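You operate a simulated robot arm through the tools that you are given. There is no shell and no other tool.

Carry out the task below with a simulated robot arm. There is one attempt and no reset: what you move stays moved.

Task
Put things in order on the store bench surface. At the end: the yellow grade filter stands where the silver weight stood; the brown bottle stopper stands where the yellow grade filter stood; the black rubber tamper is on the grey lens board; the silver weight stands where the black rubber tamper stood; whatever was shut is shut again. Leave all else as you found it, and nothing knocked over. Set down upright: rubber tamper.

It is judged by the outcome, as a careful person would: the job done as asked, and still so three seconds after it is handed in. It fails if anything else is knocked over, pushed out of place, dropped, spilled or broken. A push-on lid holds only when it is set on centred and level and pressed home; a screw cap is set on level and turned clockwise until tight.

Robot
A 6-joint arm with a two-finger parallel gripper, fixed in place. Base frame: the origin is at the foot of the arm, x ahead of it, y to its left, z up; the work surface is at about z = 0. Units: m, rad, N and s.
With the tool pointing down near the work surface it reaches from about 0.16 to 0.42 m from the base axis. Its first joint turns from -1.152 to 1.152 rad. Payload 1.57 kg.
The TCP is the grasp point between the finger pads, 0.03 m short of the fingertips. In the tool frame z runs along the fingers and y along their closing line. Largest opening 0.08 m; finger width 0.017, thickness 0.012; the body of the gripper, 0.04 by 0.082 m, starts 0.08 m behind the TCP.
Orientation is that of the tool frame in the base frame, as [roll, pitch, yaw] about the fixed x, y, z axes, in that order (R = Rz(yaw) Ry(pitch) Rx(roll)). With the fingers straight down and closing along the base's y, the tool's x points along the base's -x, its y along +y and its z along -z.

Tools
- The arm moves only by the tool arm_command. Its arguments are lists of equal length, an entry for each row: "travel": the shift along the tool's x, y, z in m, a list of three; "turn": the turn, a rotation vector about the tool's x, y, z in rad, a list of three; "jaw": the finger opening in m, from 0 to 0.08. In form: {"travel": [[tx, ty, tz], ...], "turn": [[wx, wy, wz], ...], "jaw": [jaw, ...]}. A call has 1 to 20 rows; each row shifts and turns the commanded pose from where the row before left it, along the tool's axes as they then stand. Rows are played at 5 a second. More than 0.05 m and 0.15 rad between two rows, or a gripper value outside its range, and nothing of the call is played. Where a pose cannot be reached the arm comes as near as it can. A force on the tool above 40 N (or 10 N above the force at the start of the call, whichever is more), or a blocked arm, ends the call early, and 0.2 s more pass. The fingers move at their own pace (about 0.153 m/s each) and stop on an object; they squeeze with about 30 N. The grip force told is the motor's: it shows also when the fingers shut on nothing. Time passes only in rows, and 0.2 s behind the last, so rows that do not move let the fingers close. It gives the time, the measured TCP pose, the force on the tool (base axes), the opening and the grip force at its end, in the units of the frame above (readings bear some noise), with the torque about the TCP (base axes, N m) and any sound that the robot's microphone picked up.
- Cameras (640 x 400 px; columns grow to the right, rows downward): "scene" is fixed at [0.0466, -0.3302, 0.4142]; the picture's right is [0.84, -0.54, 0.00], its down [-0.36, -0.56, -0.74] and it looks along [0.40, 0.62, -0.67] (base axes); focal length 214 px, centre (320, 200). "wrist" rides on the gripper at [0.072, -0.007, -0.122] in the tool frame; the picture's right is [0.09, 1.00, 0.00], its down [-0.84, 0.08, -0.54] and it looks along [-0.54, 0.05, 0.84] (tool axes); focal length 238 px, centre (320, 200). There is no depth. A picture from a camera that has moved, and an enlarged one, comes with that camera's place and axes in the base frame and with its lens.
- grab_frame(camera): a new picture of that camera. No time passes.
- enlarge(camera, box): a new picture of the part [left, top, right, bottom] of that camera's present view, enlarged. No time passes.
- finish_job(): hands the job in; it is judged then, once.

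Places have to be worked out from the pictures, the camera data and where the tool is seen. Open the gripper and draw the arm clear of the work before you hand the job in, unless the task says otherwise.

The tools are called after "Request:" as name(argument=value, ...) on one line, values as JSON. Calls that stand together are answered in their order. arm_command: Moves the arm, as the interface text tells. Its arguments: {"type":"object","properties":{"travel":{"type":"array","items":{"type":"array","items":{"type":"number"}}},"turn":{"type":"array","items":{"type":"array","items":{"type":"number"}}},"jaw":{"type":"array","items":{"type":"number"}}},"required":["travel","turn","jaw"]} The other tools are called the same way: grab_frame (camera) takes a picture; enlarge (camera, box) takes an enlarged picture of a part of a camera's view; finish_job () hands the job in.

At the start:

```text
time: 0.0
tcp_pos: [0.225, 0.0454, 0.2689]
orientation: [-3.141, 0.0, -3.141]
ft_force: [-0.1, -0.5, 0.0]
torque: [0.02, 0.01, -0.01]
width: 0.0802
grip_force: 0.1
```

scene: 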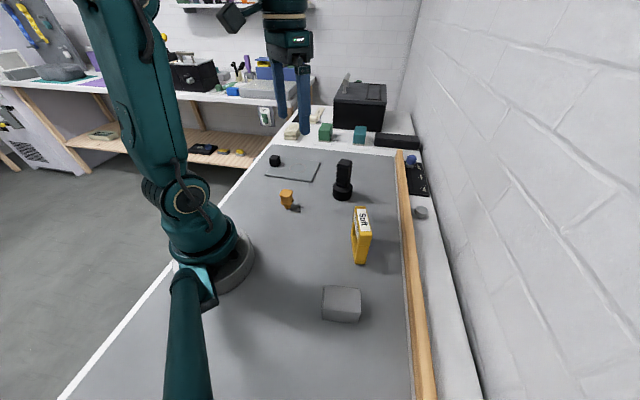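
wrist: 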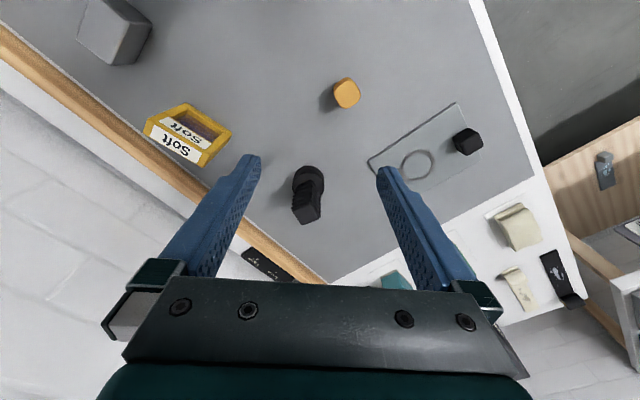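

I'll start by looking closely at the objects in both views before moving anything.

Request:
enlarge(camera="scene", box=[240, 130, 440, 255])

Request:
enlarge(camera="scene", box=[280, 190, 440, 330])

Request:
enlarge(camera="wrist", box=[280, 60, 520, 240])

Request:
enlarge(camera="wrist", box=[60, 0, 300, 180])

```text
3.20 times, centred on (340, 192) of scene
camera zoom: at [0.0466, -0.3302, 0.4142], right [0.84, -0.54, 0.0], down [-0.36, -0.56, -0.74], along [0.4, 0.62, -0.67], focal length 686 px, centre (256, 224)
```

zoom: 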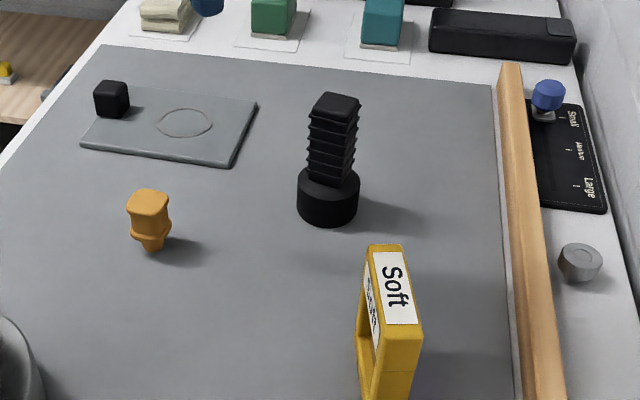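

```text
2.86 times, centred on (360, 260) of scene
camera zoom: at [0.0466, -0.3302, 0.4142], right [0.84, -0.54, 0.0], down [-0.36, -0.56, -0.74], along [0.4, 0.62, -0.67], focal length 613 px, centre (206, 29)
```

zoom: 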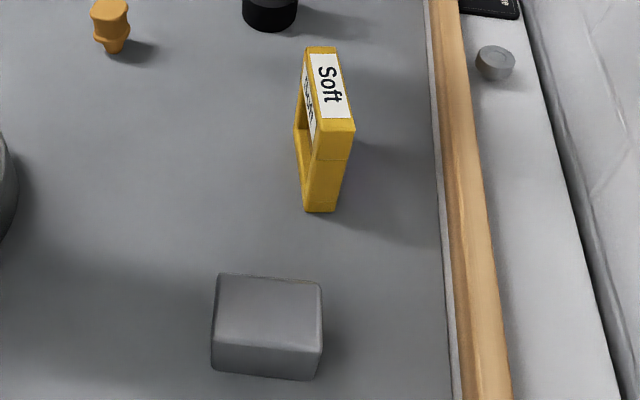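

```text
2.22 times, centred on (400, 150) of wrist
camera zoom: at [0.1537, 0.0379, 0.3915], right [-0.09, 1.0, 0.0], down [0.84, 0.08, 0.54], along [0.54, 0.05, -0.84], focal length 530 px, centre (142, 311)
```

zoom: 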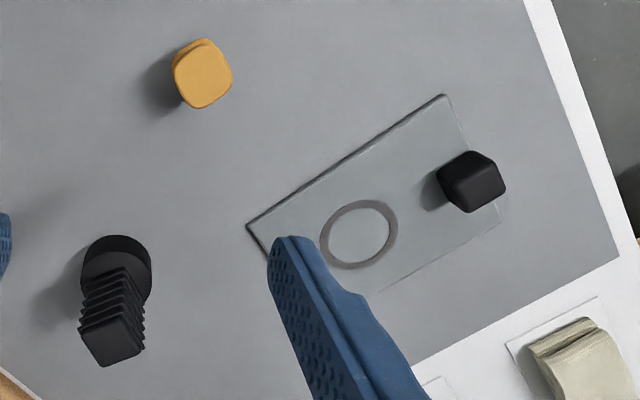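

```text
2.22 times, centred on (180, 90) of wrist
camera zoom: at [0.1537, 0.0379, 0.3915], right [-0.09, 1.0, 0.0], down [0.84, 0.08, 0.54], along [0.54, 0.05, -0.84], focal length 530 px, centre (631, 444)
```

zoom: 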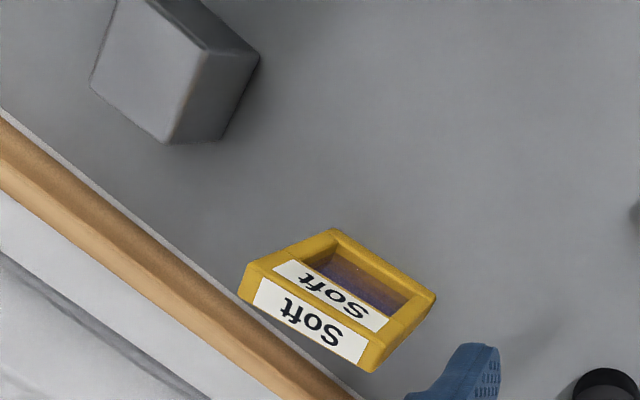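

The tamper looks to be near (0.353, 0.036), the stopper near (0.202, 0.078), the filter near (0.28, -0.13), the weight near (0.16, -0.22) and the board's ring near (0.314, 0.227). I'll move over toward the weight and filter at height for a better look.

Request:
arm_command(travel=[[0.005, -0.029, 0], [0.005, -0.029, 0], [0.005, -0.029, 0], [0.005, -0.029, 0], [0.005, -0.029, 0], [0.005, -0.029, 0], [0, 0, 0]], turn=[[0, 0, 0], [0, 0, 0], [0, 0, 0], [0, 0, 0], [0, 0, 0], [0, 0, 0], [0, 0, 0]], jaw=[0.08, 0.08, 0.08, 0.08, 0.08, 0.08, 0.08])

```text
time: 1.6
tcp_pos: [0.1958, -0.1304, 0.2698]
orientation: [-3.14, 0.001, -3.14]
ft_force: [-0.4, -0.3, 0.0]
torque: [-0.02, -0.05, -0.02]
width: 0.0802
grip_force: 0.0
```

The arm moved as expected to (0.196, -0.130, 0.270). I'll take wrist and scene pictures of the weight and filter from here.

Request:
grab_frame(camera="wrist")

Request:
enlarge(camera="wrist", box=[160, 0, 400, 150])

Request:
grab_frame(camera="scene")

```text
taken
camera wrist: at [0.1246, -0.1363, 0.3915], right [-0.09, 1.0, 0.0], down [0.84, 0.08, 0.54], along [0.54, 0.05, -0.84], focal length 238 px, centre (320, 200)
```

wrist: 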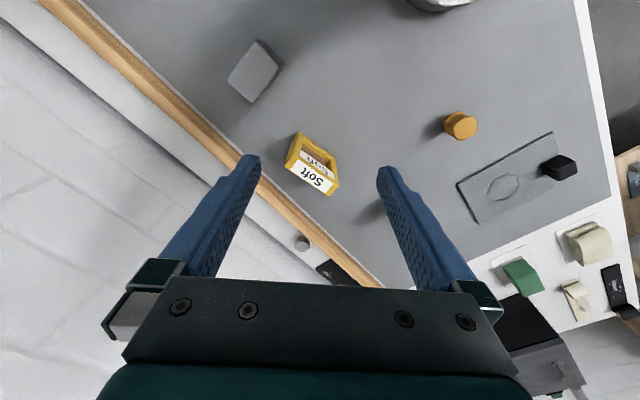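

```text
2.67 times, centred on (280, 75) of wrist
camera zoom: at [0.1246, -0.1363, 0.3915], right [-0.09, 1.0, 0.0], down [0.84, 0.08, 0.54], along [0.54, 0.05, -0.84], focal length 636 px, centre (427, 533)
```

zoom: 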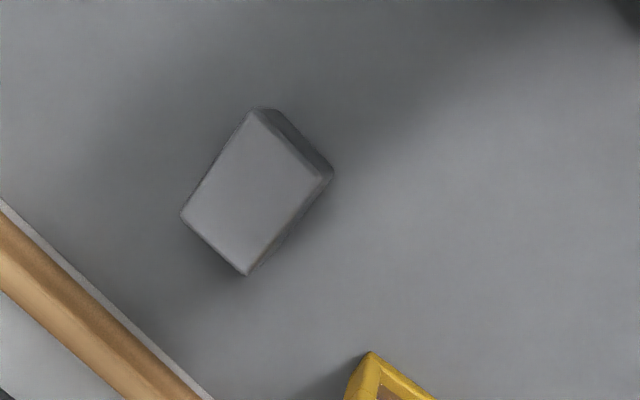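

```text
taken
```

scene: 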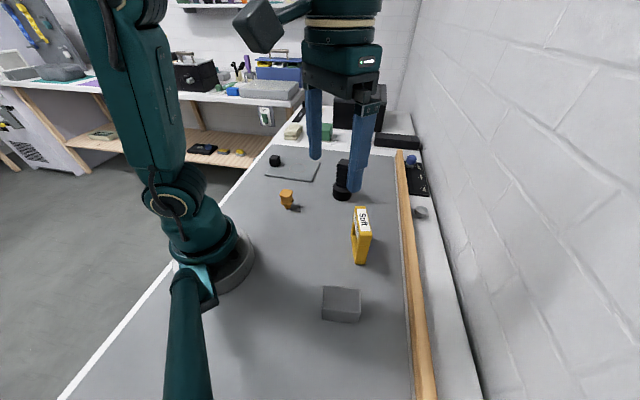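

The weight's top face works out to about 0.058 x 0.040 m, centred near (0.162, -0.219), about 0.045 m high, with its long axis at about -39° in base. Next I'll enlarge the filter from here.

Request:
enlarge(camera="wrist", box=[250, 110, 370, 210])

Request:
enlarge(camera="scene", box=[320, 190, 400, 280])

Request:
enlarge(camera="scene", box=[300, 270, 400, 340])

Request:
enlarge(camera="wrist", box=[430, 90, 610, 230])

```text
4.00 times, centred on (310, 160) of wrist
camera zoom: at [0.1246, -0.1363, 0.3915], right [-0.09, 1.0, 0.0], down [0.84, 0.08, 0.54], along [0.54, 0.05, -0.84], focal length 953 px, centre (360, 360)
```

zoom: 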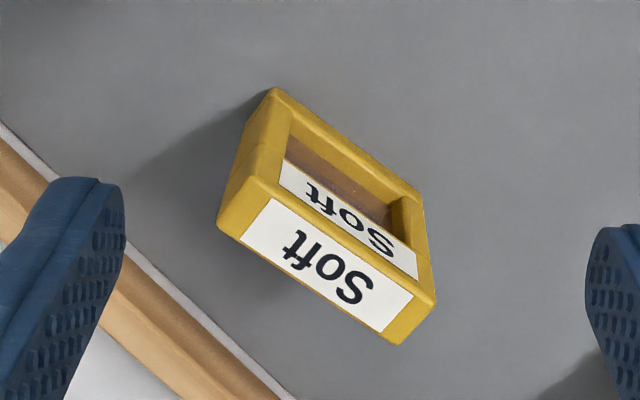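

```text
4.44 times, centred on (360, 235) of scene
camera zoom: at [0.0466, -0.3302, 0.4142], right [0.84, -0.54, 0.0], down [-0.36, -0.56, -0.74], along [0.4, 0.62, -0.67], focal length 953 px, centre (142, 44)
```

zoom: 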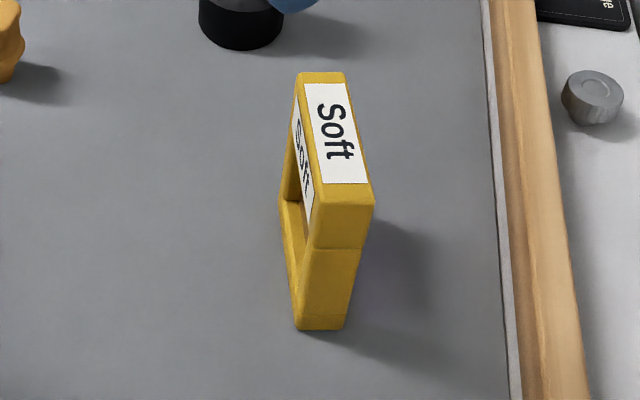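

```text
5.71 times, centred on (350, 305) of scene
camera zoom: at [0.0466, -0.3302, 0.4142], right [0.84, -0.54, 0.0], down [-0.36, -0.56, -0.74], along [0.4, 0.62, -0.67], focal length 1226 px, centre (149, -400)
```

zoom: 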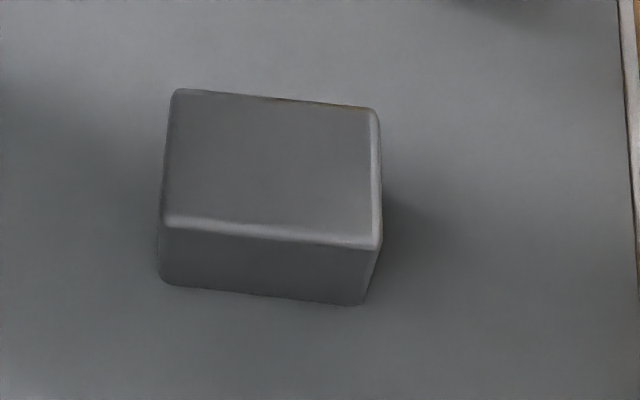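

```text
2.86 times, centred on (520, 160) of wrist
camera zoom: at [0.1246, -0.1363, 0.3915], right [-0.09, 1.0, 0.0], down [0.84, 0.08, 0.54], along [0.54, 0.05, -0.84], focal length 681 px, centre (-251, 314)
```

zoom: 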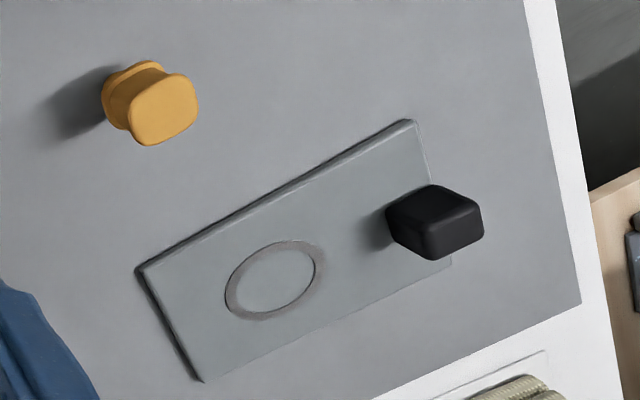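

The filter comes out at about 0.078 x 0.022 m in plan and 0.095 m tall, centred near (0.276, -0.134), with its long side at about 59°. Next I'll move to view the tamper and the lens board more closely.

Request:
arm_command(travel=[[-0.009, 0.0267, 0.0067], [-0.009, 0.0267, 0.0067], [-0.009, 0.0267, 0.0067], [-0.009, 0.0267, 0.0067], [-0.009, 0.0267, 0.0067], [-0.009, 0.0267, 0.0067], [0, 0, 0]], turn=[[0, 0, 0], [0, 0, 0], [0, 0, 0], [0, 0, 0], [0, 0, 0], [0, 0, 0], [0, 0, 0]], jaw=[0.08, 0.08, 0.08, 0.08, 0.08, 0.08, 0.08])

Request:
grab_frame(camera="wrist")

Request:
enlarge(camera="wrist", box=[240, 90, 400, 220])

Request:
enlarge(camera="scene", box=[310, 145, 390, 215])

```text
time: 3.2
tcp_pos: [0.2507, 0.0301, 0.229]
orientation: [3.141, 0.002, 3.141]
ft_force: [0.2, 0.2, -0.1]
torque: [0.02, -0.02, -0.01]
width: 0.0801
grip_force: 0.0
```

```text
taken
camera wrist: at [0.1787, 0.0246, 0.3515], right [-0.09, 1.0, 0.0], down [0.84, 0.08, 0.54], along [0.54, 0.05, -0.84], focal length 238 px, centre (320, 200)
```

wrist: 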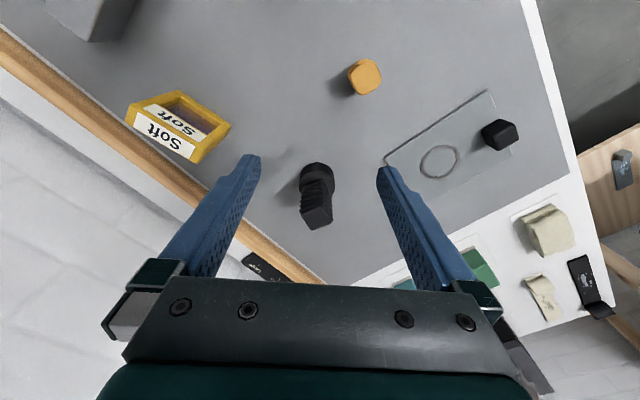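

```text
3.08 times, centred on (320, 155) of wrist
camera zoom: at [0.1787, 0.0246, 0.3515], right [-0.09, 1.0, 0.0], down [0.84, 0.08, 0.54], along [0.54, 0.05, -0.84], focal length 733 px, centre (320, 338)
```

zoom: 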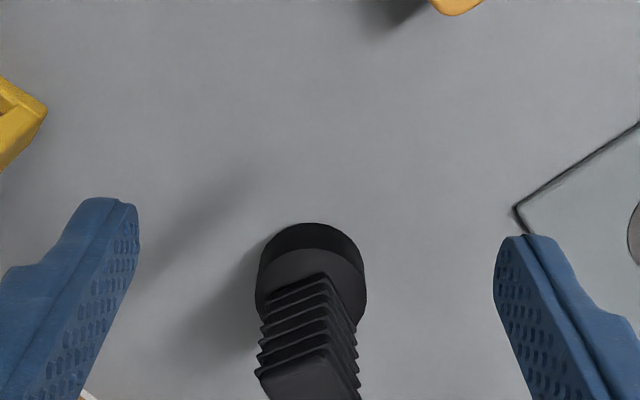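

```text
5.71 times, centred on (350, 180) of scene
camera zoom: at [0.0467, -0.3302, 0.4142], right [0.84, -0.54, 0.0], down [-0.36, -0.56, -0.74], along [0.4, 0.62, -0.67], focal length 1226 px, centre (149, 314)
```

zoom: 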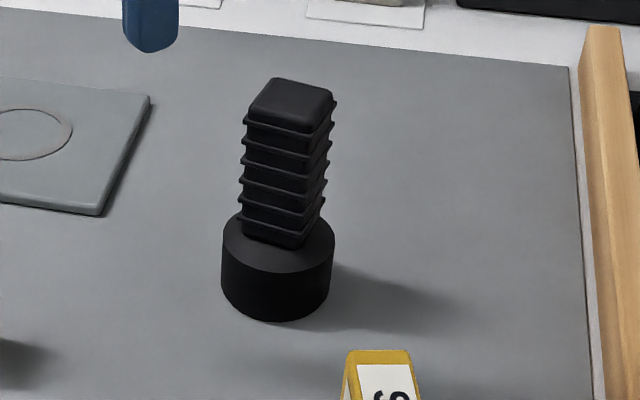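

The tamper's axis is near (0.358, 0.0365). It has a ribbed square handle about 0.03 m wide, with its sides at about 27°, and it is about 0.114 m tall on a base about 0.03 m high. I'll move above it and turn the tool to match the handle.

Request:
arm_command(travel=[[-0.0268, 0.0016, 0.007], [-0.0268, 0.0016, 0.007], [-0.0268, 0.0016, 0.007], [-0.0268, 0.0016, 0.007], [0, 0, 0], [0, 0, 0], [0, 0, 0], [0, 0, 0], [0, 0, 0]], turn=[[0, 0, 0], [0, 0, 0], [0, 0, 0], [0, 0, 0], [0, 0, -0.1178], [0, 0, -0.1178], [0, 0, -0.1178], [0, 0, -0.1178], [0, 0, 0]], jaw=[0.08, 0.08, 0.08, 0.08, 0.08, 0.08, 0.08, 0.08, 0.08])

Request:
grab_frame(camera="wrist")

Request:
grab_frame(camera="scene")

```text
time: 5.2
tcp_pos: [0.3569, 0.0358, 0.2001]
orientation: [-3.141, 0.0, -2.669]
ft_force: [0.5, 0.8, 0.8]
torque: [0.02, 0.01, -0.01]
width: 0.0801
grip_force: 0.1
```

```text
taken
camera wrist: at [0.2959, -0.0016, 0.3234], right [-0.54, 0.84, 0.0], down [0.71, 0.45, 0.54], along [0.46, 0.29, -0.84], focal length 238 px, centre (320, 200)
```

wrist: 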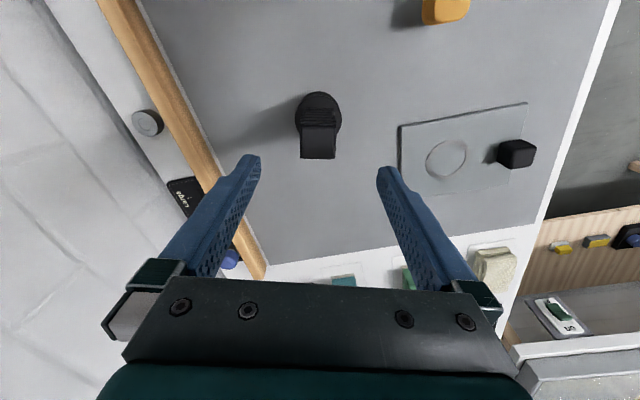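

```text
taken
```

scene: 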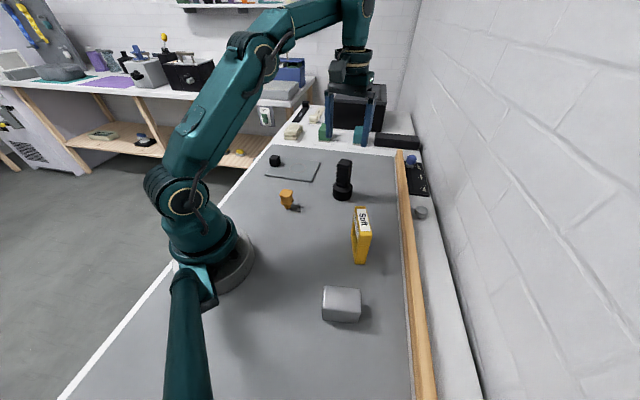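

The handle's edges now look square to the gripper. I'll enlarge to refine the handle's centre and yaw before descending.

Request:
enlarge(camera="wrist", box=[270, 80, 370, 170])

Request:
enlarge(camera="wrist", box=[390, 90, 550, 210])

```text
4.44 times, centred on (320, 125) of wrist
camera zoom: at [0.2959, -0.0016, 0.3234], right [-0.54, 0.84, 0.0], down [0.71, 0.45, 0.54], along [0.46, 0.29, -0.84], focal length 1059 px, centre (320, 533)
```

zoom: 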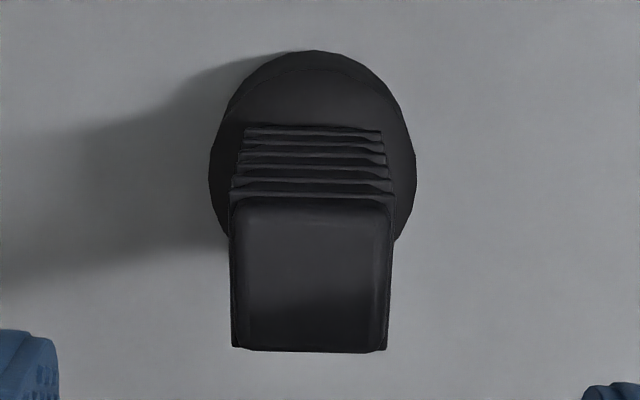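

```text
3.33 times, centred on (470, 150) of wrist
camera zoom: at [0.2959, -0.0016, 0.3234], right [-0.54, 0.84, 0.0], down [0.71, 0.45, 0.54], along [0.46, 0.29, -0.84], focal length 794 px, centre (-180, 367)
```

zoom: 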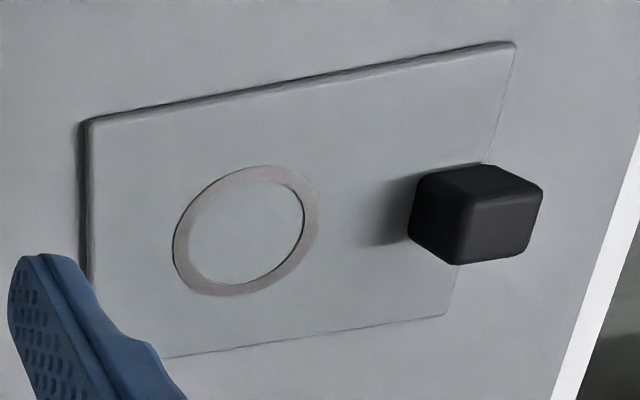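

The handle's centre is within about 1 mm of the TCP and needs only about 4° more turn. I'll fine-turn, descend to z ≈ 0.075 (fingertips at 0.045, above the 0.03 base) with the jaws open, then close.

Request:
arm_command(travel=[[0, 0, 0], [0, 0, 0.025], [0, 0, 0.025], [0, 0, 0.025], [0, 0, 0.025], [0, 0, 0.025], [0, 0, 0]], turn=[[0, 0, -0.065], [0, 0, 0], [0, 0, 0], [0, 0, 0], [0, 0, 0], [0, 0, 0], [0, 0, 0]], jaw=[0.08, 0.08, 0.08, 0.08, 0.08, 0.08, 0.08])

Request:
grab_frame(camera="wrist")

Request:
enlarge(camera="scene", box=[290, 100, 410, 220])

```text
time: 6.8
tcp_pos: [0.3555, 0.0356, 0.0756]
orientation: [3.141, 0.0, -2.606]
ft_force: [0.0, 0.3, 0.1]
torque: [0.02, -0.01, 0.0]
width: 0.08
grip_force: 0.1
```

```text
taken
camera wrist: at [0.2979, -0.0058, 0.1982], right [-0.59, 0.81, 0.0], down [0.68, 0.49, 0.54], along [0.44, 0.32, -0.84], focal length 238 px, centre (320, 200)
```

wrist: 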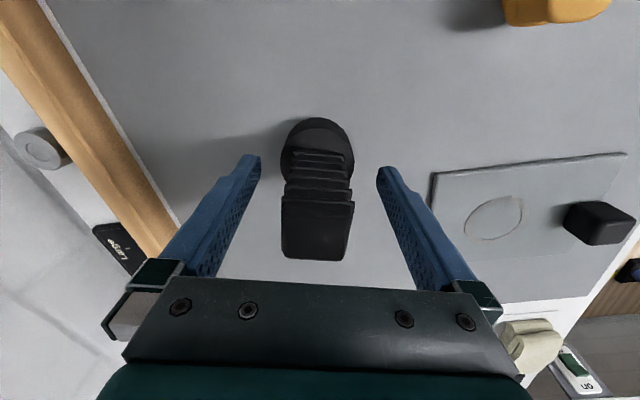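

```text
3.33 times, centred on (350, 160) of scene
camera zoom: at [0.0466, -0.3302, 0.4142], right [0.84, -0.54, 0.0], down [-0.36, -0.56, -0.74], along [0.4, 0.62, -0.67], focal length 715 px, centre (220, 333)
```

zoom: 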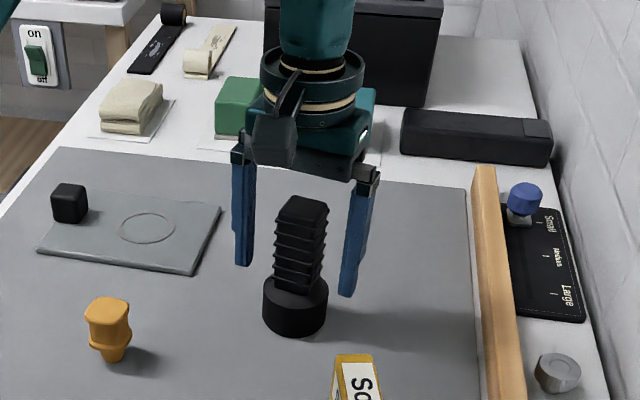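

The tamper handle sits centred between the fingers with no contact. I'll close the jaws on the handle.

Request:
arm_command(travel=[[0, 0, 0], [0, 0, 0], [0, 0, 0], [0, 0, 0]], turn=[[0, 0, 0], [0, 0, 0], [0, 0, 0], [0, 0, 0]], jaw=[0.05, 0.03, 0.015, 0.015])

Request:
grab_frame(camera="wrist")

```text
time: 7.8
tcp_pos: [0.3555, 0.0362, 0.0762]
orientation: [-3.14, 0.004, -2.607]
ft_force: [2.6, -6.6, 2.4]
torque: [-0.31, -0.1, -0.02]
width: 0.0315
grip_force: 29.9
```

```text
taken
camera wrist: at [0.2981, -0.0061, 0.1988], right [-0.59, 0.81, 0.0], down [0.68, 0.49, 0.54], along [0.44, 0.32, -0.84], focal length 238 px, centre (320, 200)
```

wrist: 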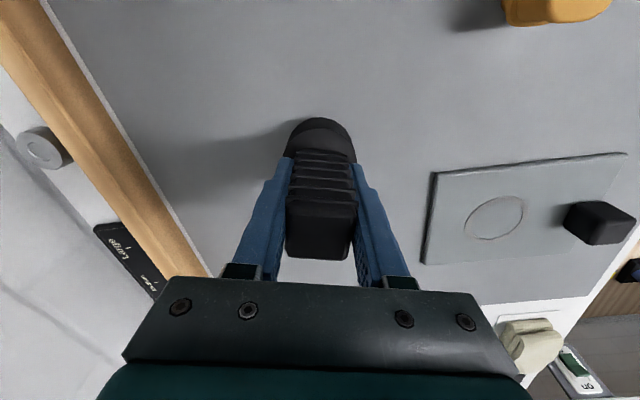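

The handle is gripped at 0.0315 m with about 30 N. I'll lift slowly and check the weight and the hold.

Request:
arm_command(travel=[[0, 0, -0.01], [0, 0, -0.02], [0, 0, -0.02], [0, 0, -0.02], [0, 0, 0]], turn=[[0, 0, 0], [0, 0, 0], [0, 0, 0], [0, 0, 0], [0, 0, 0]], jaw=[0.015, 0.015, 0.015, 0.015, 0.015])

Request:
grab_frame(camera="wrist")

Request:
enlarge(camera="scene", box=[250, 90, 410, 220])

```text
time: 9.0
tcp_pos: [0.3549, 0.0372, 0.1465]
orientation: [3.142, 0.0, -2.605]
ft_force: [-0.6, 0.1, -4.9]
torque: [0.0, 0.04, -0.01]
width: 0.0319
grip_force: 30.1
```

```text
taken
camera wrist: at [0.2985, -0.0053, 0.2689], right [-0.59, 0.81, 0.0], down [0.68, 0.49, 0.54], along [0.44, 0.32, -0.84], focal length 238 px, centre (320, 200)
```

wrist: 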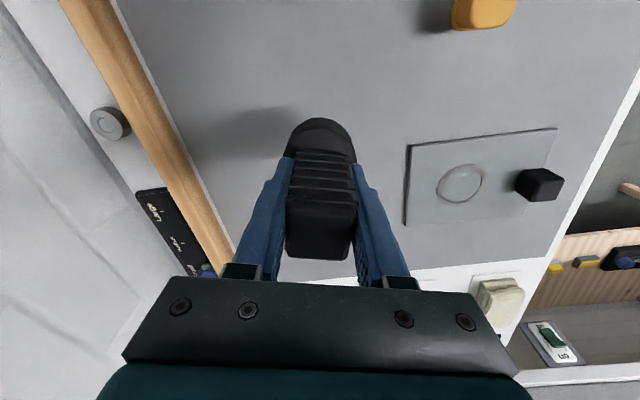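

```text
3.08 times, centred on (330, 155) of scene
camera zoom: at [0.0467, -0.3302, 0.4142], right [0.84, -0.54, 0.0], down [-0.36, -0.56, -0.74], along [0.4, 0.62, -0.67], focal length 660 px, centre (289, 338)
```

zoom: 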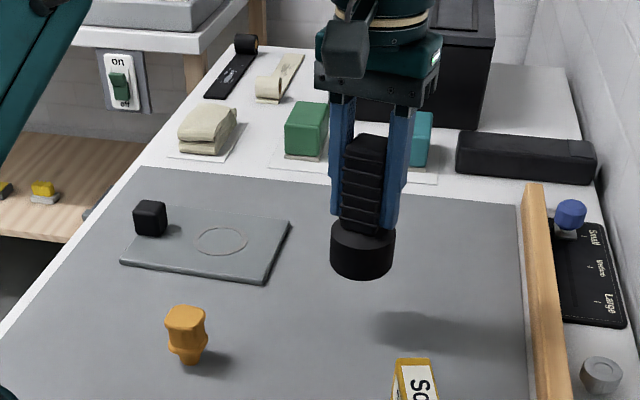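

The tamper hangs straight and weighs about 0.5 kg. The ring centre on the board computes to about (0.312, 0.224), so I'll carry the tamper over it at a safe height.

Request:
arm_command(travel=[[-0.0049, 0.0152, -0.006], [-0.0098, 0.0305, -0.006], [-0.0098, 0.0305, -0.006], [-0.0098, 0.0305, -0.0055], [-0.0098, 0.0305, 0], [-0.0098, 0.0305, 0], [-0.0049, 0.0152, 0], [0, 0, 0]], turn=[[0, 0, 0], [0, 0, 0], [0, 0, 0], [0, 0, 0], [0, 0, 0], [0, 0, 0], [0, 0, 0], [0, 0, 0]], jaw=[0.015, 0.015, 0.015, 0.015, 0.015, 0.015, 0.015, 0.015])

Request:
grab_frame(camera="wrist")

Request:
enlarge(camera="scene", box=[220, 70, 380, 200])

```text
time: 10.8
tcp_pos: [0.312, 0.2252, 0.1689]
orientation: [3.142, -0.001, -2.605]
ft_force: [1.1, -0.6, -5.2]
torque: [0.0, 0.05, 0.0]
width: 0.032
grip_force: 29.1
```

```text
taken
camera wrist: at [0.2551, 0.1824, 0.2916], right [-0.59, 0.81, 0.0], down [0.68, 0.49, 0.54], along [0.44, 0.32, -0.84], focal length 238 px, centre (320, 200)
```

wrist: 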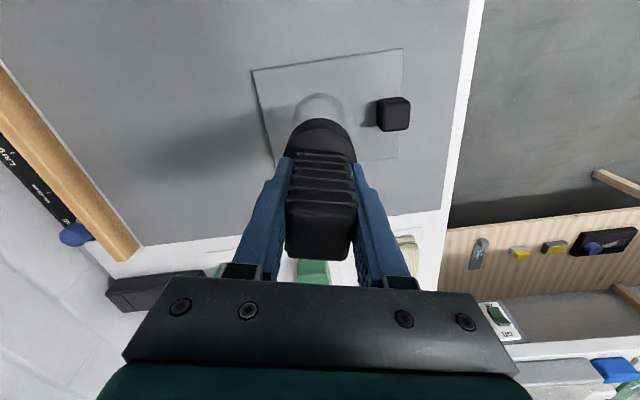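

```text
3.08 times, centred on (300, 135) of scene
camera zoom: at [0.0467, -0.3302, 0.4142], right [0.84, -0.54, 0.0], down [-0.36, -0.56, -0.74], along [0.4, 0.62, -0.67], focal length 660 px, centre (382, 400)
```

zoom: 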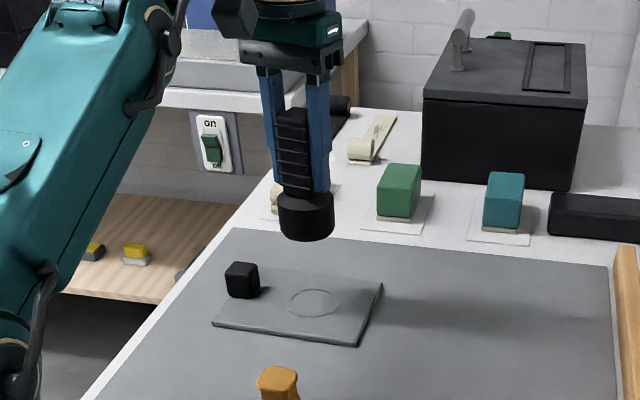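

The tamper now hangs above the board. I'll enlarge the wrist view to check the ring's centre against the tamper base.

Request:
enlarge(camera="wrist", box=[240, 40, 420, 180])

```text
2.86 times, centred on (330, 110) of wrist
camera zoom: at [0.2551, 0.1824, 0.2916], right [-0.59, 0.81, 0.0], down [0.68, 0.49, 0.54], along [0.44, 0.32, -0.84], focal length 681 px, centre (291, 457)
```

zoom: 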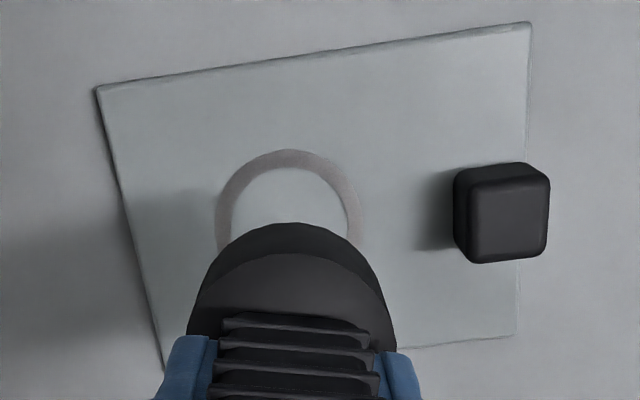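

The ring centre refines to (0.313, 0.223) and the tamper base sits about 5 mm too far forward-left. I'll correct that and lower to roughly 1 cm above the board.

Request:
arm_command(travel=[[0.0048, -0.0022, 0], [0, 0, 0.02], [0, 0, 0.02], [0, 0, 0.02], [0, 0, 0.012], [0, 0, 0]], turn=[[0, 0, 0], [0, 0, 0], [0, 0, 0], [0, 0, 0], [0, 0, 0], [0, 0, 0]], jaw=[0.015, 0.015, 0.015, 0.015, 0.015, 0.015])

Request:
enlarge(camera="wrist", box=[240, 40, 420, 180])

Request:
enlarge(camera="scene", box=[240, 120, 360, 200])

```text
time: 12.2
tcp_pos: [0.3098, 0.2203, 0.0966]
orientation: [3.141, 0.0, -2.605]
ft_force: [0.6, 0.0, -6.0]
torque: [0.0, 0.01, 0.0]
width: 0.032
grip_force: 29.9
```

```text
2.86 times, centred on (330, 110) of wrist
camera zoom: at [0.2526, 0.178, 0.2195], right [-0.59, 0.81, 0.0], down [0.68, 0.49, 0.54], along [0.44, 0.32, -0.84], focal length 681 px, centre (291, 457)
```

zoom: 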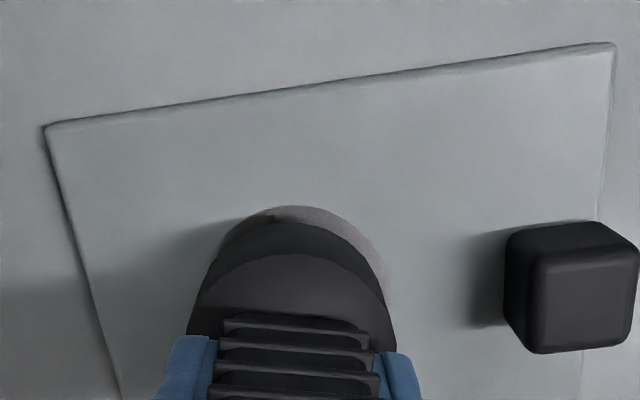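

```text
5.00 times, centred on (300, 160) of scene
camera zoom: at [0.0467, -0.3302, 0.4142], right [0.84, -0.54, 0.0], down [-0.36, -0.56, -0.74], along [0.4, 0.62, -0.67], focal length 1072 px, centre (420, 400)
```

zoom: 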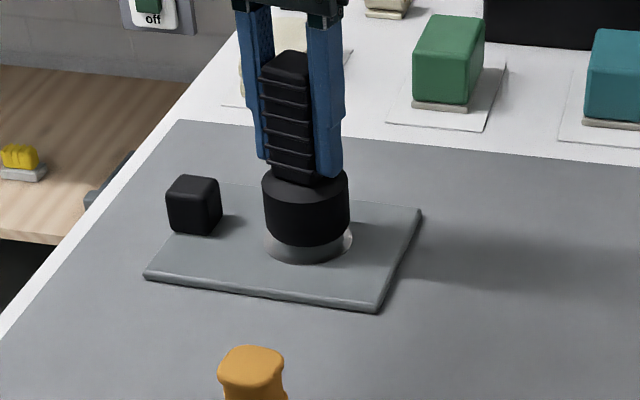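

The tamper base is within about 2–3 mm of the ring. I'll nudge it slightly and lower further, watching the force for contact.

Request:
arm_command(travel=[[-0.0019, 0.0014, 0], [0, 0, 0.005], [0, 0, 0.004], [0, 0, 0]], turn=[[0, 0, 0], [0, 0, 0], [0, 0, 0], [0, 0, 0]], jaw=[0.015, 0.015, 0.015, 0.015])

Request:
enlarge(camera="scene", box=[260, 140, 340, 195])

```text
time: 13.2
tcp_pos: [0.3114, 0.2225, 0.0885]
orientation: [3.141, 0.001, -2.607]
ft_force: [0.9, -0.2, -5.6]
torque: [-0.02, 0.01, -0.03]
width: 0.0321
grip_force: 30.0
```

```text
7.27 times, centred on (300, 168) of scene
camera zoom: at [0.0467, -0.3302, 0.4142], right [0.84, -0.54, 0.0], down [-0.36, -0.56, -0.74], along [0.4, 0.62, -0.67], focal length 1560 px, centre (466, 436)
```

zoom: 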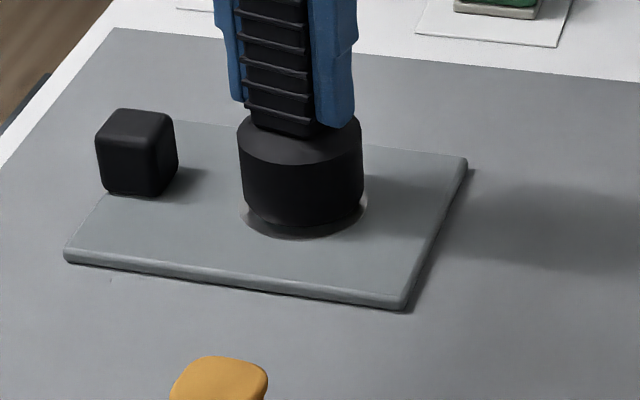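

The tamper is well centred over the ring with a few mm of gap left. I'll continue down in small steps until the force shows contact.

Request:
arm_command(travel=[[0, 0, 0.0015], [0, 0, 0.0015], [0, 0, 0.001], [0, 0, 0]], turn=[[0, 0, 0], [0, 0, 0], [0, 0, 0], [0, 0, 0]], jaw=[0.015, 0.015, 0.015, 0.015])

Request:
enlarge(camera="scene", box=[260, 140, 340, 195])

```text
time: 14.2
tcp_pos: [0.3106, 0.2222, 0.0848]
orientation: [3.141, 0.0, -2.607]
ft_force: [-1.4, -0.7, -2.1]
torque: [-0.01, 0.05, -0.03]
width: 0.0321
grip_force: 30.3
```

```text
7.27 times, centred on (300, 168) of scene
camera zoom: at [0.0467, -0.3302, 0.4142], right [0.84, -0.54, 0.0], down [-0.36, -0.56, -0.74], along [0.4, 0.62, -0.67], focal length 1560 px, centre (466, 436)
```

zoom: 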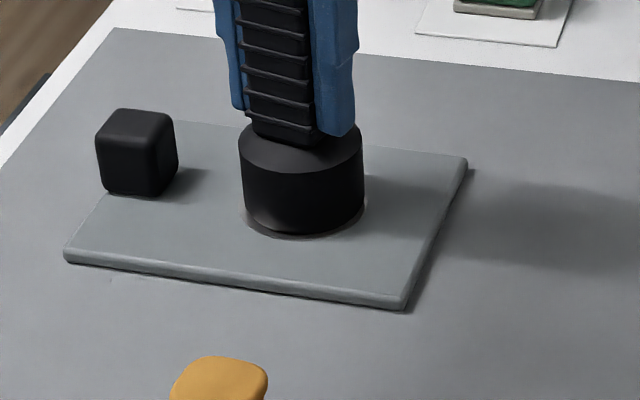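

The vertical force dropped from -5.6 to -2.1 N, so the base has touched the board. I'll go half a millimetre more to seat it, then open the jaws gradually.

Request:
arm_command(travel=[[0, 0, 0.0006], [0, 0, 0]], turn=[[0, 0, 0], [0, 0, 0]], jaw=[0.015, 0.015])

Request:
arm_command(travel=[[0, 0, 0], [0, 0, 0], [0, 0, 0], [0, 0, 0]], turn=[[0, 0, 0], [0, 0, 0], [0, 0, 0], [0, 0, 0]], jaw=[0.034, 0.042, 0.055, 0.06])

Request:
grab_frame(camera="wrist")

Request:
enlarge(camera="scene", box=[240, 110, 360, 200])

```text
time: 14.8
tcp_pos: [0.3112, 0.2229, 0.0842]
orientation: [3.14, 0.002, -2.606]
ft_force: [-4.9, -2.1, 7.6]
torque: [-0.11, 0.32, 0.0]
width: 0.0319
grip_force: 29.5
```

```text
time: 15.8
tcp_pos: [0.3117, 0.2227, 0.0832]
orientation: [-3.141, 0.0, -2.605]
ft_force: [-0.1, 0.5, -0.6]
torque: [0.0, -0.02, 0.0]
width: 0.06
grip_force: 0.1
```

```text
taken
camera wrist: at [0.2538, 0.1798, 0.2061], right [-0.59, 0.81, 0.0], down [0.68, 0.49, 0.54], along [0.44, 0.32, -0.84], focal length 238 px, centre (320, 200)
```

wrist: 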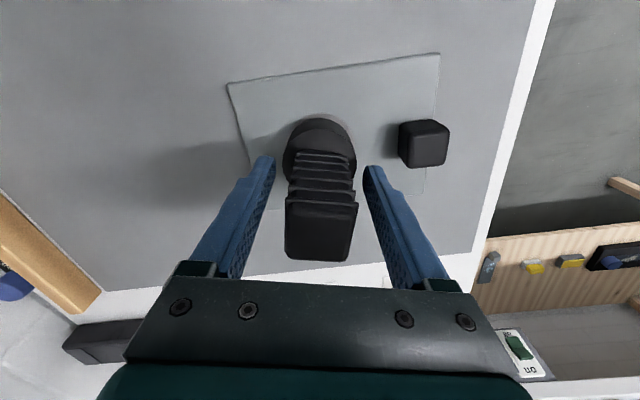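

```text
4.44 times, centred on (300, 155) of scene
camera zoom: at [0.0466, -0.3302, 0.4142], right [0.84, -0.54, 0.0], down [-0.36, -0.56, -0.74], along [0.4, 0.62, -0.67], focal length 953 px, centre (409, 400)
```

zoom: 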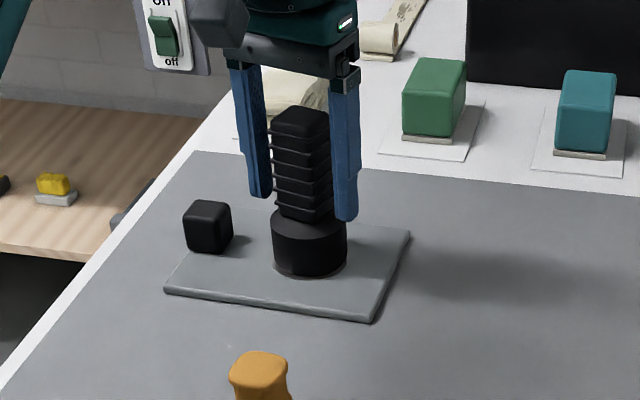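

The tamper stands upright and centred on the board's ring. I'll lift straight up clear of it, then go partway toward the weight.

Request:
arm_command(travel=[[0, 0, -0.02], [0, 0, -0.03], [0, 0, -0.03], [0, 0, -0.035], [0.0221, -0.0189, 0], [0.0221, -0.0189, 0], [0.0221, -0.0189, 0], [0.0221, -0.0189, 0], [0.0221, -0.0189, 0], [0.0221, -0.0189, 0], [0.0221, -0.0189, 0], [0.0221, -0.0189, 0], [0, 0, 0]], turn=[[0, 0, 0], [0, 0, 0], [0, 0, 0], [0, 0, 0], [0, 0, 0], [0, 0, 0], [0, 0, 0], [0, 0, 0], [0, 0, 0], [0, 0, 0], [0, 0, 0], [0, 0, 0], [0, 0, 0]], jaw=[0.06, 0.06, 0.06, 0.06, 0.06, 0.06, 0.06, 0.06, 0.06, 0.06, 0.06, 0.06, 0.06])

Request:
grab_frame(camera="scene")

```text
time: 18.6
tcp_pos: [0.2301, -0.0049, 0.193]
orientation: [3.141, -0.001, -2.605]
ft_force: [0.3, 0.9, -0.1]
torque: [-0.01, 0.03, 0.02]
width: 0.06
grip_force: 0.0
out of reach, approached as far as the arm can: row 4
```

```text
taken
```

scene: 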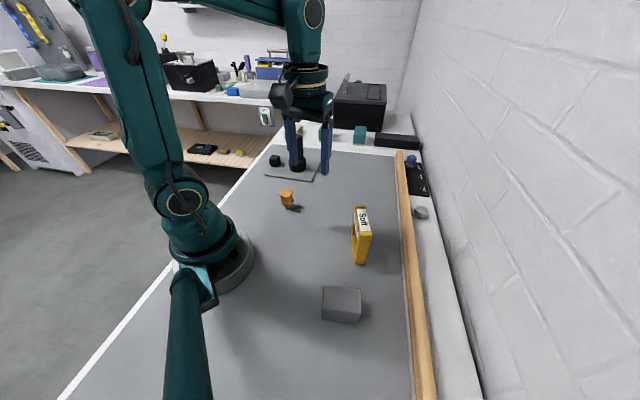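

The tamper stands alone on the board and the arm is at (0.230, -0.005, 0.193). Next I'll turn the tool by about -70° to match the weight's short side.

Request:
arm_command(travel=[[0, 0, 0], [0, 0, 0], [0, 0, 0], [0, 0, 0], [0, 0, 0], [0, 0, 0], [0, 0, 0], [0, 0, 0], [0, 0, 0], [0, 0, 0]], turn=[[0, 0, 0.1352], [0, 0, 0.1352], [0, 0, 0.1352], [0, 0, 0.1352], [0, 0, 0.1352], [0, 0, 0.1352], [0, 0, 0.1352], [0, 0, 0.1352], [0, 0, 0.1352], [0, 0, 0]], jaw=[0.06, 0.08, 0.08, 0.08, 0.08, 0.08, 0.08, 0.08, 0.08, 0.08])

```text
time: 20.8
tcp_pos: [0.2279, -0.0039, 0.1926]
orientation: [3.141, 0.0, 2.459]
ft_force: [-0.8, 0.4, 1.3]
torque: [-0.01, 0.0, -0.01]
width: 0.08
grip_force: 0.0
```

The tool yaw is now right for the weight. I'll move above it and look again before descending.

Request:
arm_command(travel=[[-0.01054, -0.0259, 0], [-0.01054, -0.0259, 0], [-0.01054, -0.0259, 0], [-0.01054, -0.0259, 0], [-0.01054, -0.0259, 0], [-0.01054, -0.0259, 0], [-0.01054, -0.0259, 0], [-0.01054, -0.0259, 0], [0, 0, 0]], turn=[[0, 0, 0], [0, 0, 0], [0, 0, 0], [0, 0, 0], [0, 0, 0], [0, 0, 0], [0, 0, 0], [0, 0, 0], [0, 0, 0]], jaw=[0.08, 0.08, 0.08, 0.08, 0.08, 0.08, 0.08, 0.08, 0.08])

Request:
grab_frame(camera="wrist")

Request:
grab_frame(camera="scene")

```text
time: 22.8
tcp_pos: [0.1637, -0.2184, 0.1938]
orientation: [3.141, 0.002, 2.461]
ft_force: [-0.5, 0.4, 0.1]
torque: [0.01, 0.02, -0.01]
width: 0.0798
grip_force: 0.2
```

```text
taken
camera wrist: at [0.1044, -0.1786, 0.3153], right [0.56, 0.83, 0.0], down [0.7, -0.47, 0.54], along [0.45, -0.3, -0.84], focal length 238 px, centre (320, 200)
```

wrist: 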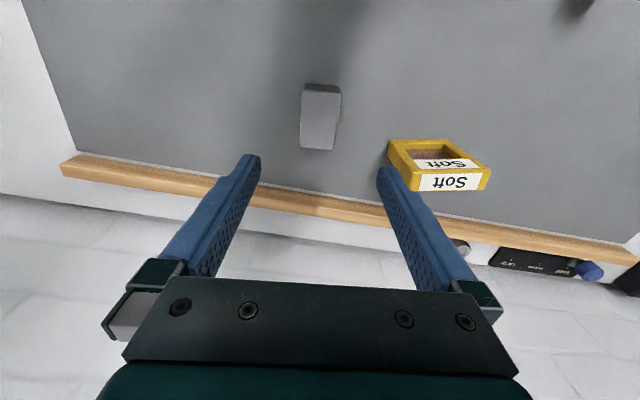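

```text
taken
```

scene: 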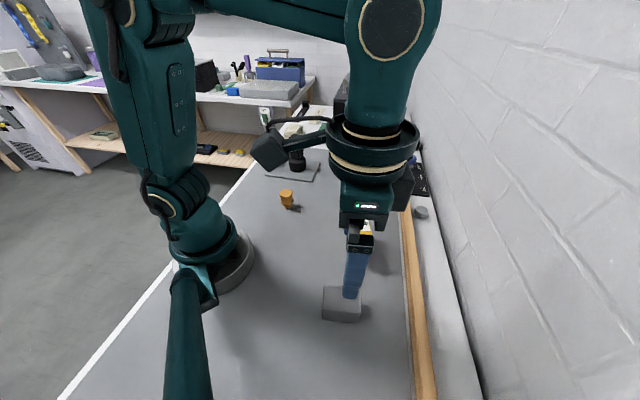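

The weight is visible between the fingers. I'll enlarge to refine its centre and yaw.

Request:
enlarge(camera="wrist", box=[270, 70, 370, 160])

Request:
enlarge(camera="wrist", box=[370, 120, 510, 210])

```text
4.44 times, centred on (320, 115) of wrist
camera zoom: at [0.1044, -0.1786, 0.3153], right [0.56, 0.83, 0.0], down [0.7, -0.47, 0.54], along [0.45, -0.3, -0.84], focal length 1059 px, centre (320, 578)
```

zoom: 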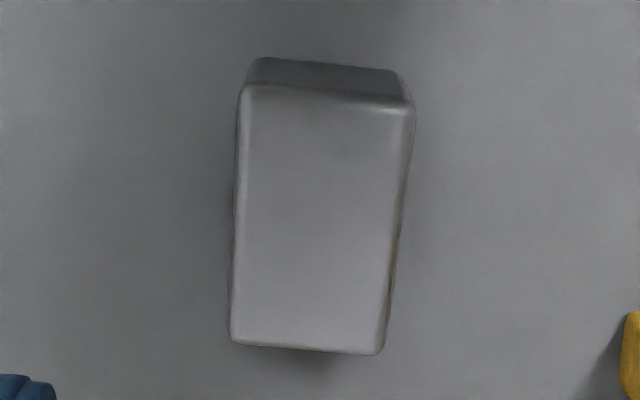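

```text
4.44 times, centred on (440, 165) of wrist
camera zoom: at [0.1044, -0.1786, 0.3153], right [0.56, 0.83, 0.0], down [0.7, -0.47, 0.54], along [0.45, -0.3, -0.84], focal length 1059 px, centre (-213, 356)
```

zoom: 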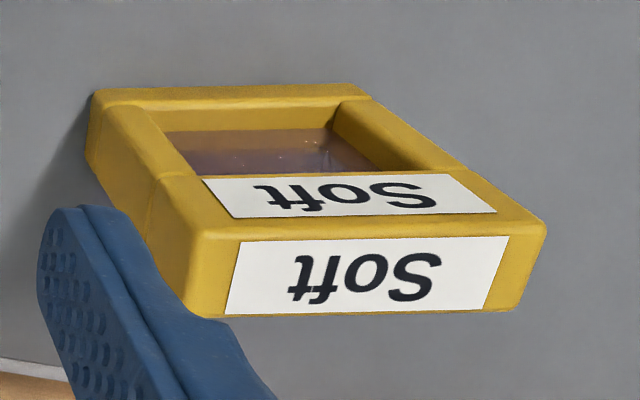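

The weight is confirmed at (0.1625, -0.2184) with its short side at 50.8°, and the tool matches. I'll descend to z ≈ 0.035 with the jaws open.

Request:
arm_command(travel=[[0.0009, -0.0008, 0.02], [0, 0, 0.028], [0, 0, 0.028], [0, 0, 0.028], [0, 0, 0.025], [0, 0, 0.015], [0, 0, 0.012], [0, 0, 0]], turn=[[0, 0, 0], [0, 0, 0], [0, 0, 0], [0, 0, 0], [0, 0, 0], [0, 0, 0], [0, 0, 0], [0, 0, 0]], jaw=[0.08, 0.08, 0.08, 0.08, 0.08, 0.08, 0.08, 0.08])

Request:
grab_frame(camera="wrist")

Request:
enlarge(camera="scene", box=[290, 200, 430, 330])

```text
time: 24.6
tcp_pos: [0.1622, -0.2184, 0.0366]
orientation: [3.142, 0.0, 2.461]
ft_force: [0.2, 0.3, 0.1]
torque: [0.0, -0.02, 0.0]
width: 0.0802
grip_force: 0.1
```

```text
taken
camera wrist: at [0.1031, -0.1783, 0.1599], right [0.56, 0.83, 0.0], down [0.7, -0.47, 0.54], along [0.45, -0.3, -0.84], focal length 238 px, centre (320, 200)
```

wrist: 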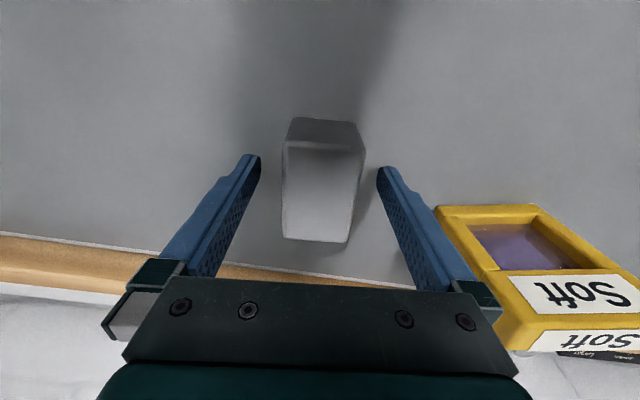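

```text
3.08 times, centred on (360, 265) of scene
camera zoom: at [0.0467, -0.3302, 0.4142], right [0.84, -0.54, 0.0], down [-0.36, -0.56, -0.74], along [0.4, 0.62, -0.67], focal length 660 px, centre (197, 0)
```

zoom: 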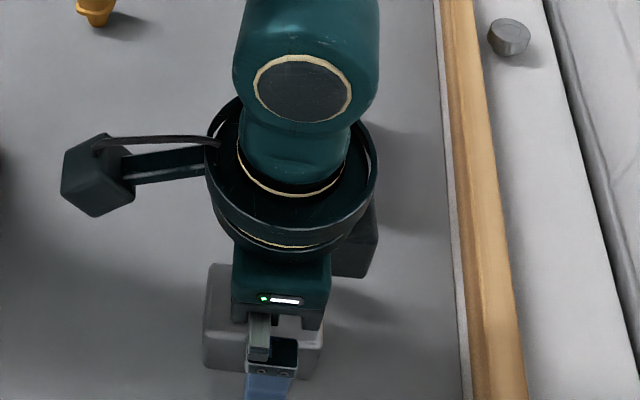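

The weight is centred between the fingers and the filter is clear of the hand. I'll close on the weight.

Request:
arm_command(travel=[[0, 0, 0], [0, 0, 0], [0, 0, 0], [0, 0, 0]], turn=[[0, 0, 0], [0, 0, 0], [0, 0, 0], [0, 0, 0]], jaw=[0.06, 0.045, 0.025, 0.025])

Request:
arm_command(travel=[[0, 0, -0.004], [0, 0, -0.006], [0, 0, -0.01], [0, 0, 0]], turn=[[0, 0, 0], [0, 0, 0], [0, 0, 0], [0, 0, 0]], jaw=[0.025, 0.025, 0.025, 0.025])

Request:
grab_frame(camera="wrist")

```text
time: 25.6
tcp_pos: [0.1628, -0.2182, 0.0376]
orientation: [3.141, 0.0, 2.46]
ft_force: [-1.2, -2.1, -0.1]
torque: [-0.01, -0.01, -0.03]
width: 0.0418
grip_force: 30.1
```

```text
time: 26.6
tcp_pos: [0.1628, -0.2178, 0.0569]
orientation: [-3.141, 0.001, 2.464]
ft_force: [0.2, 0.6, -5.1]
torque: [-0.03, -0.01, 0.0]
width: 0.0419
grip_force: 30.2
```

```text
taken
camera wrist: at [0.1035, -0.1782, 0.18], right [0.56, 0.83, 0.0], down [0.7, -0.47, 0.54], along [0.45, -0.3, -0.84], focal length 238 px, centre (320, 200)
```

wrist: 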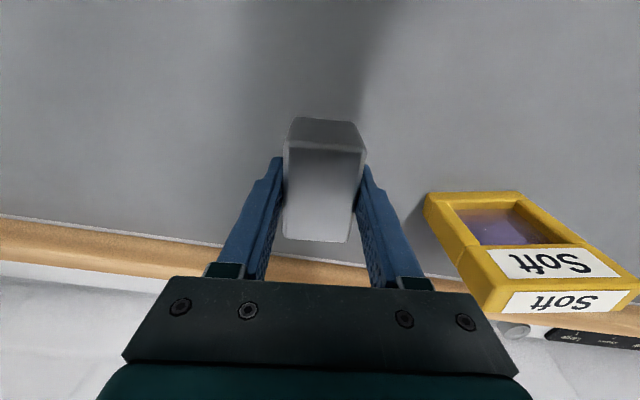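

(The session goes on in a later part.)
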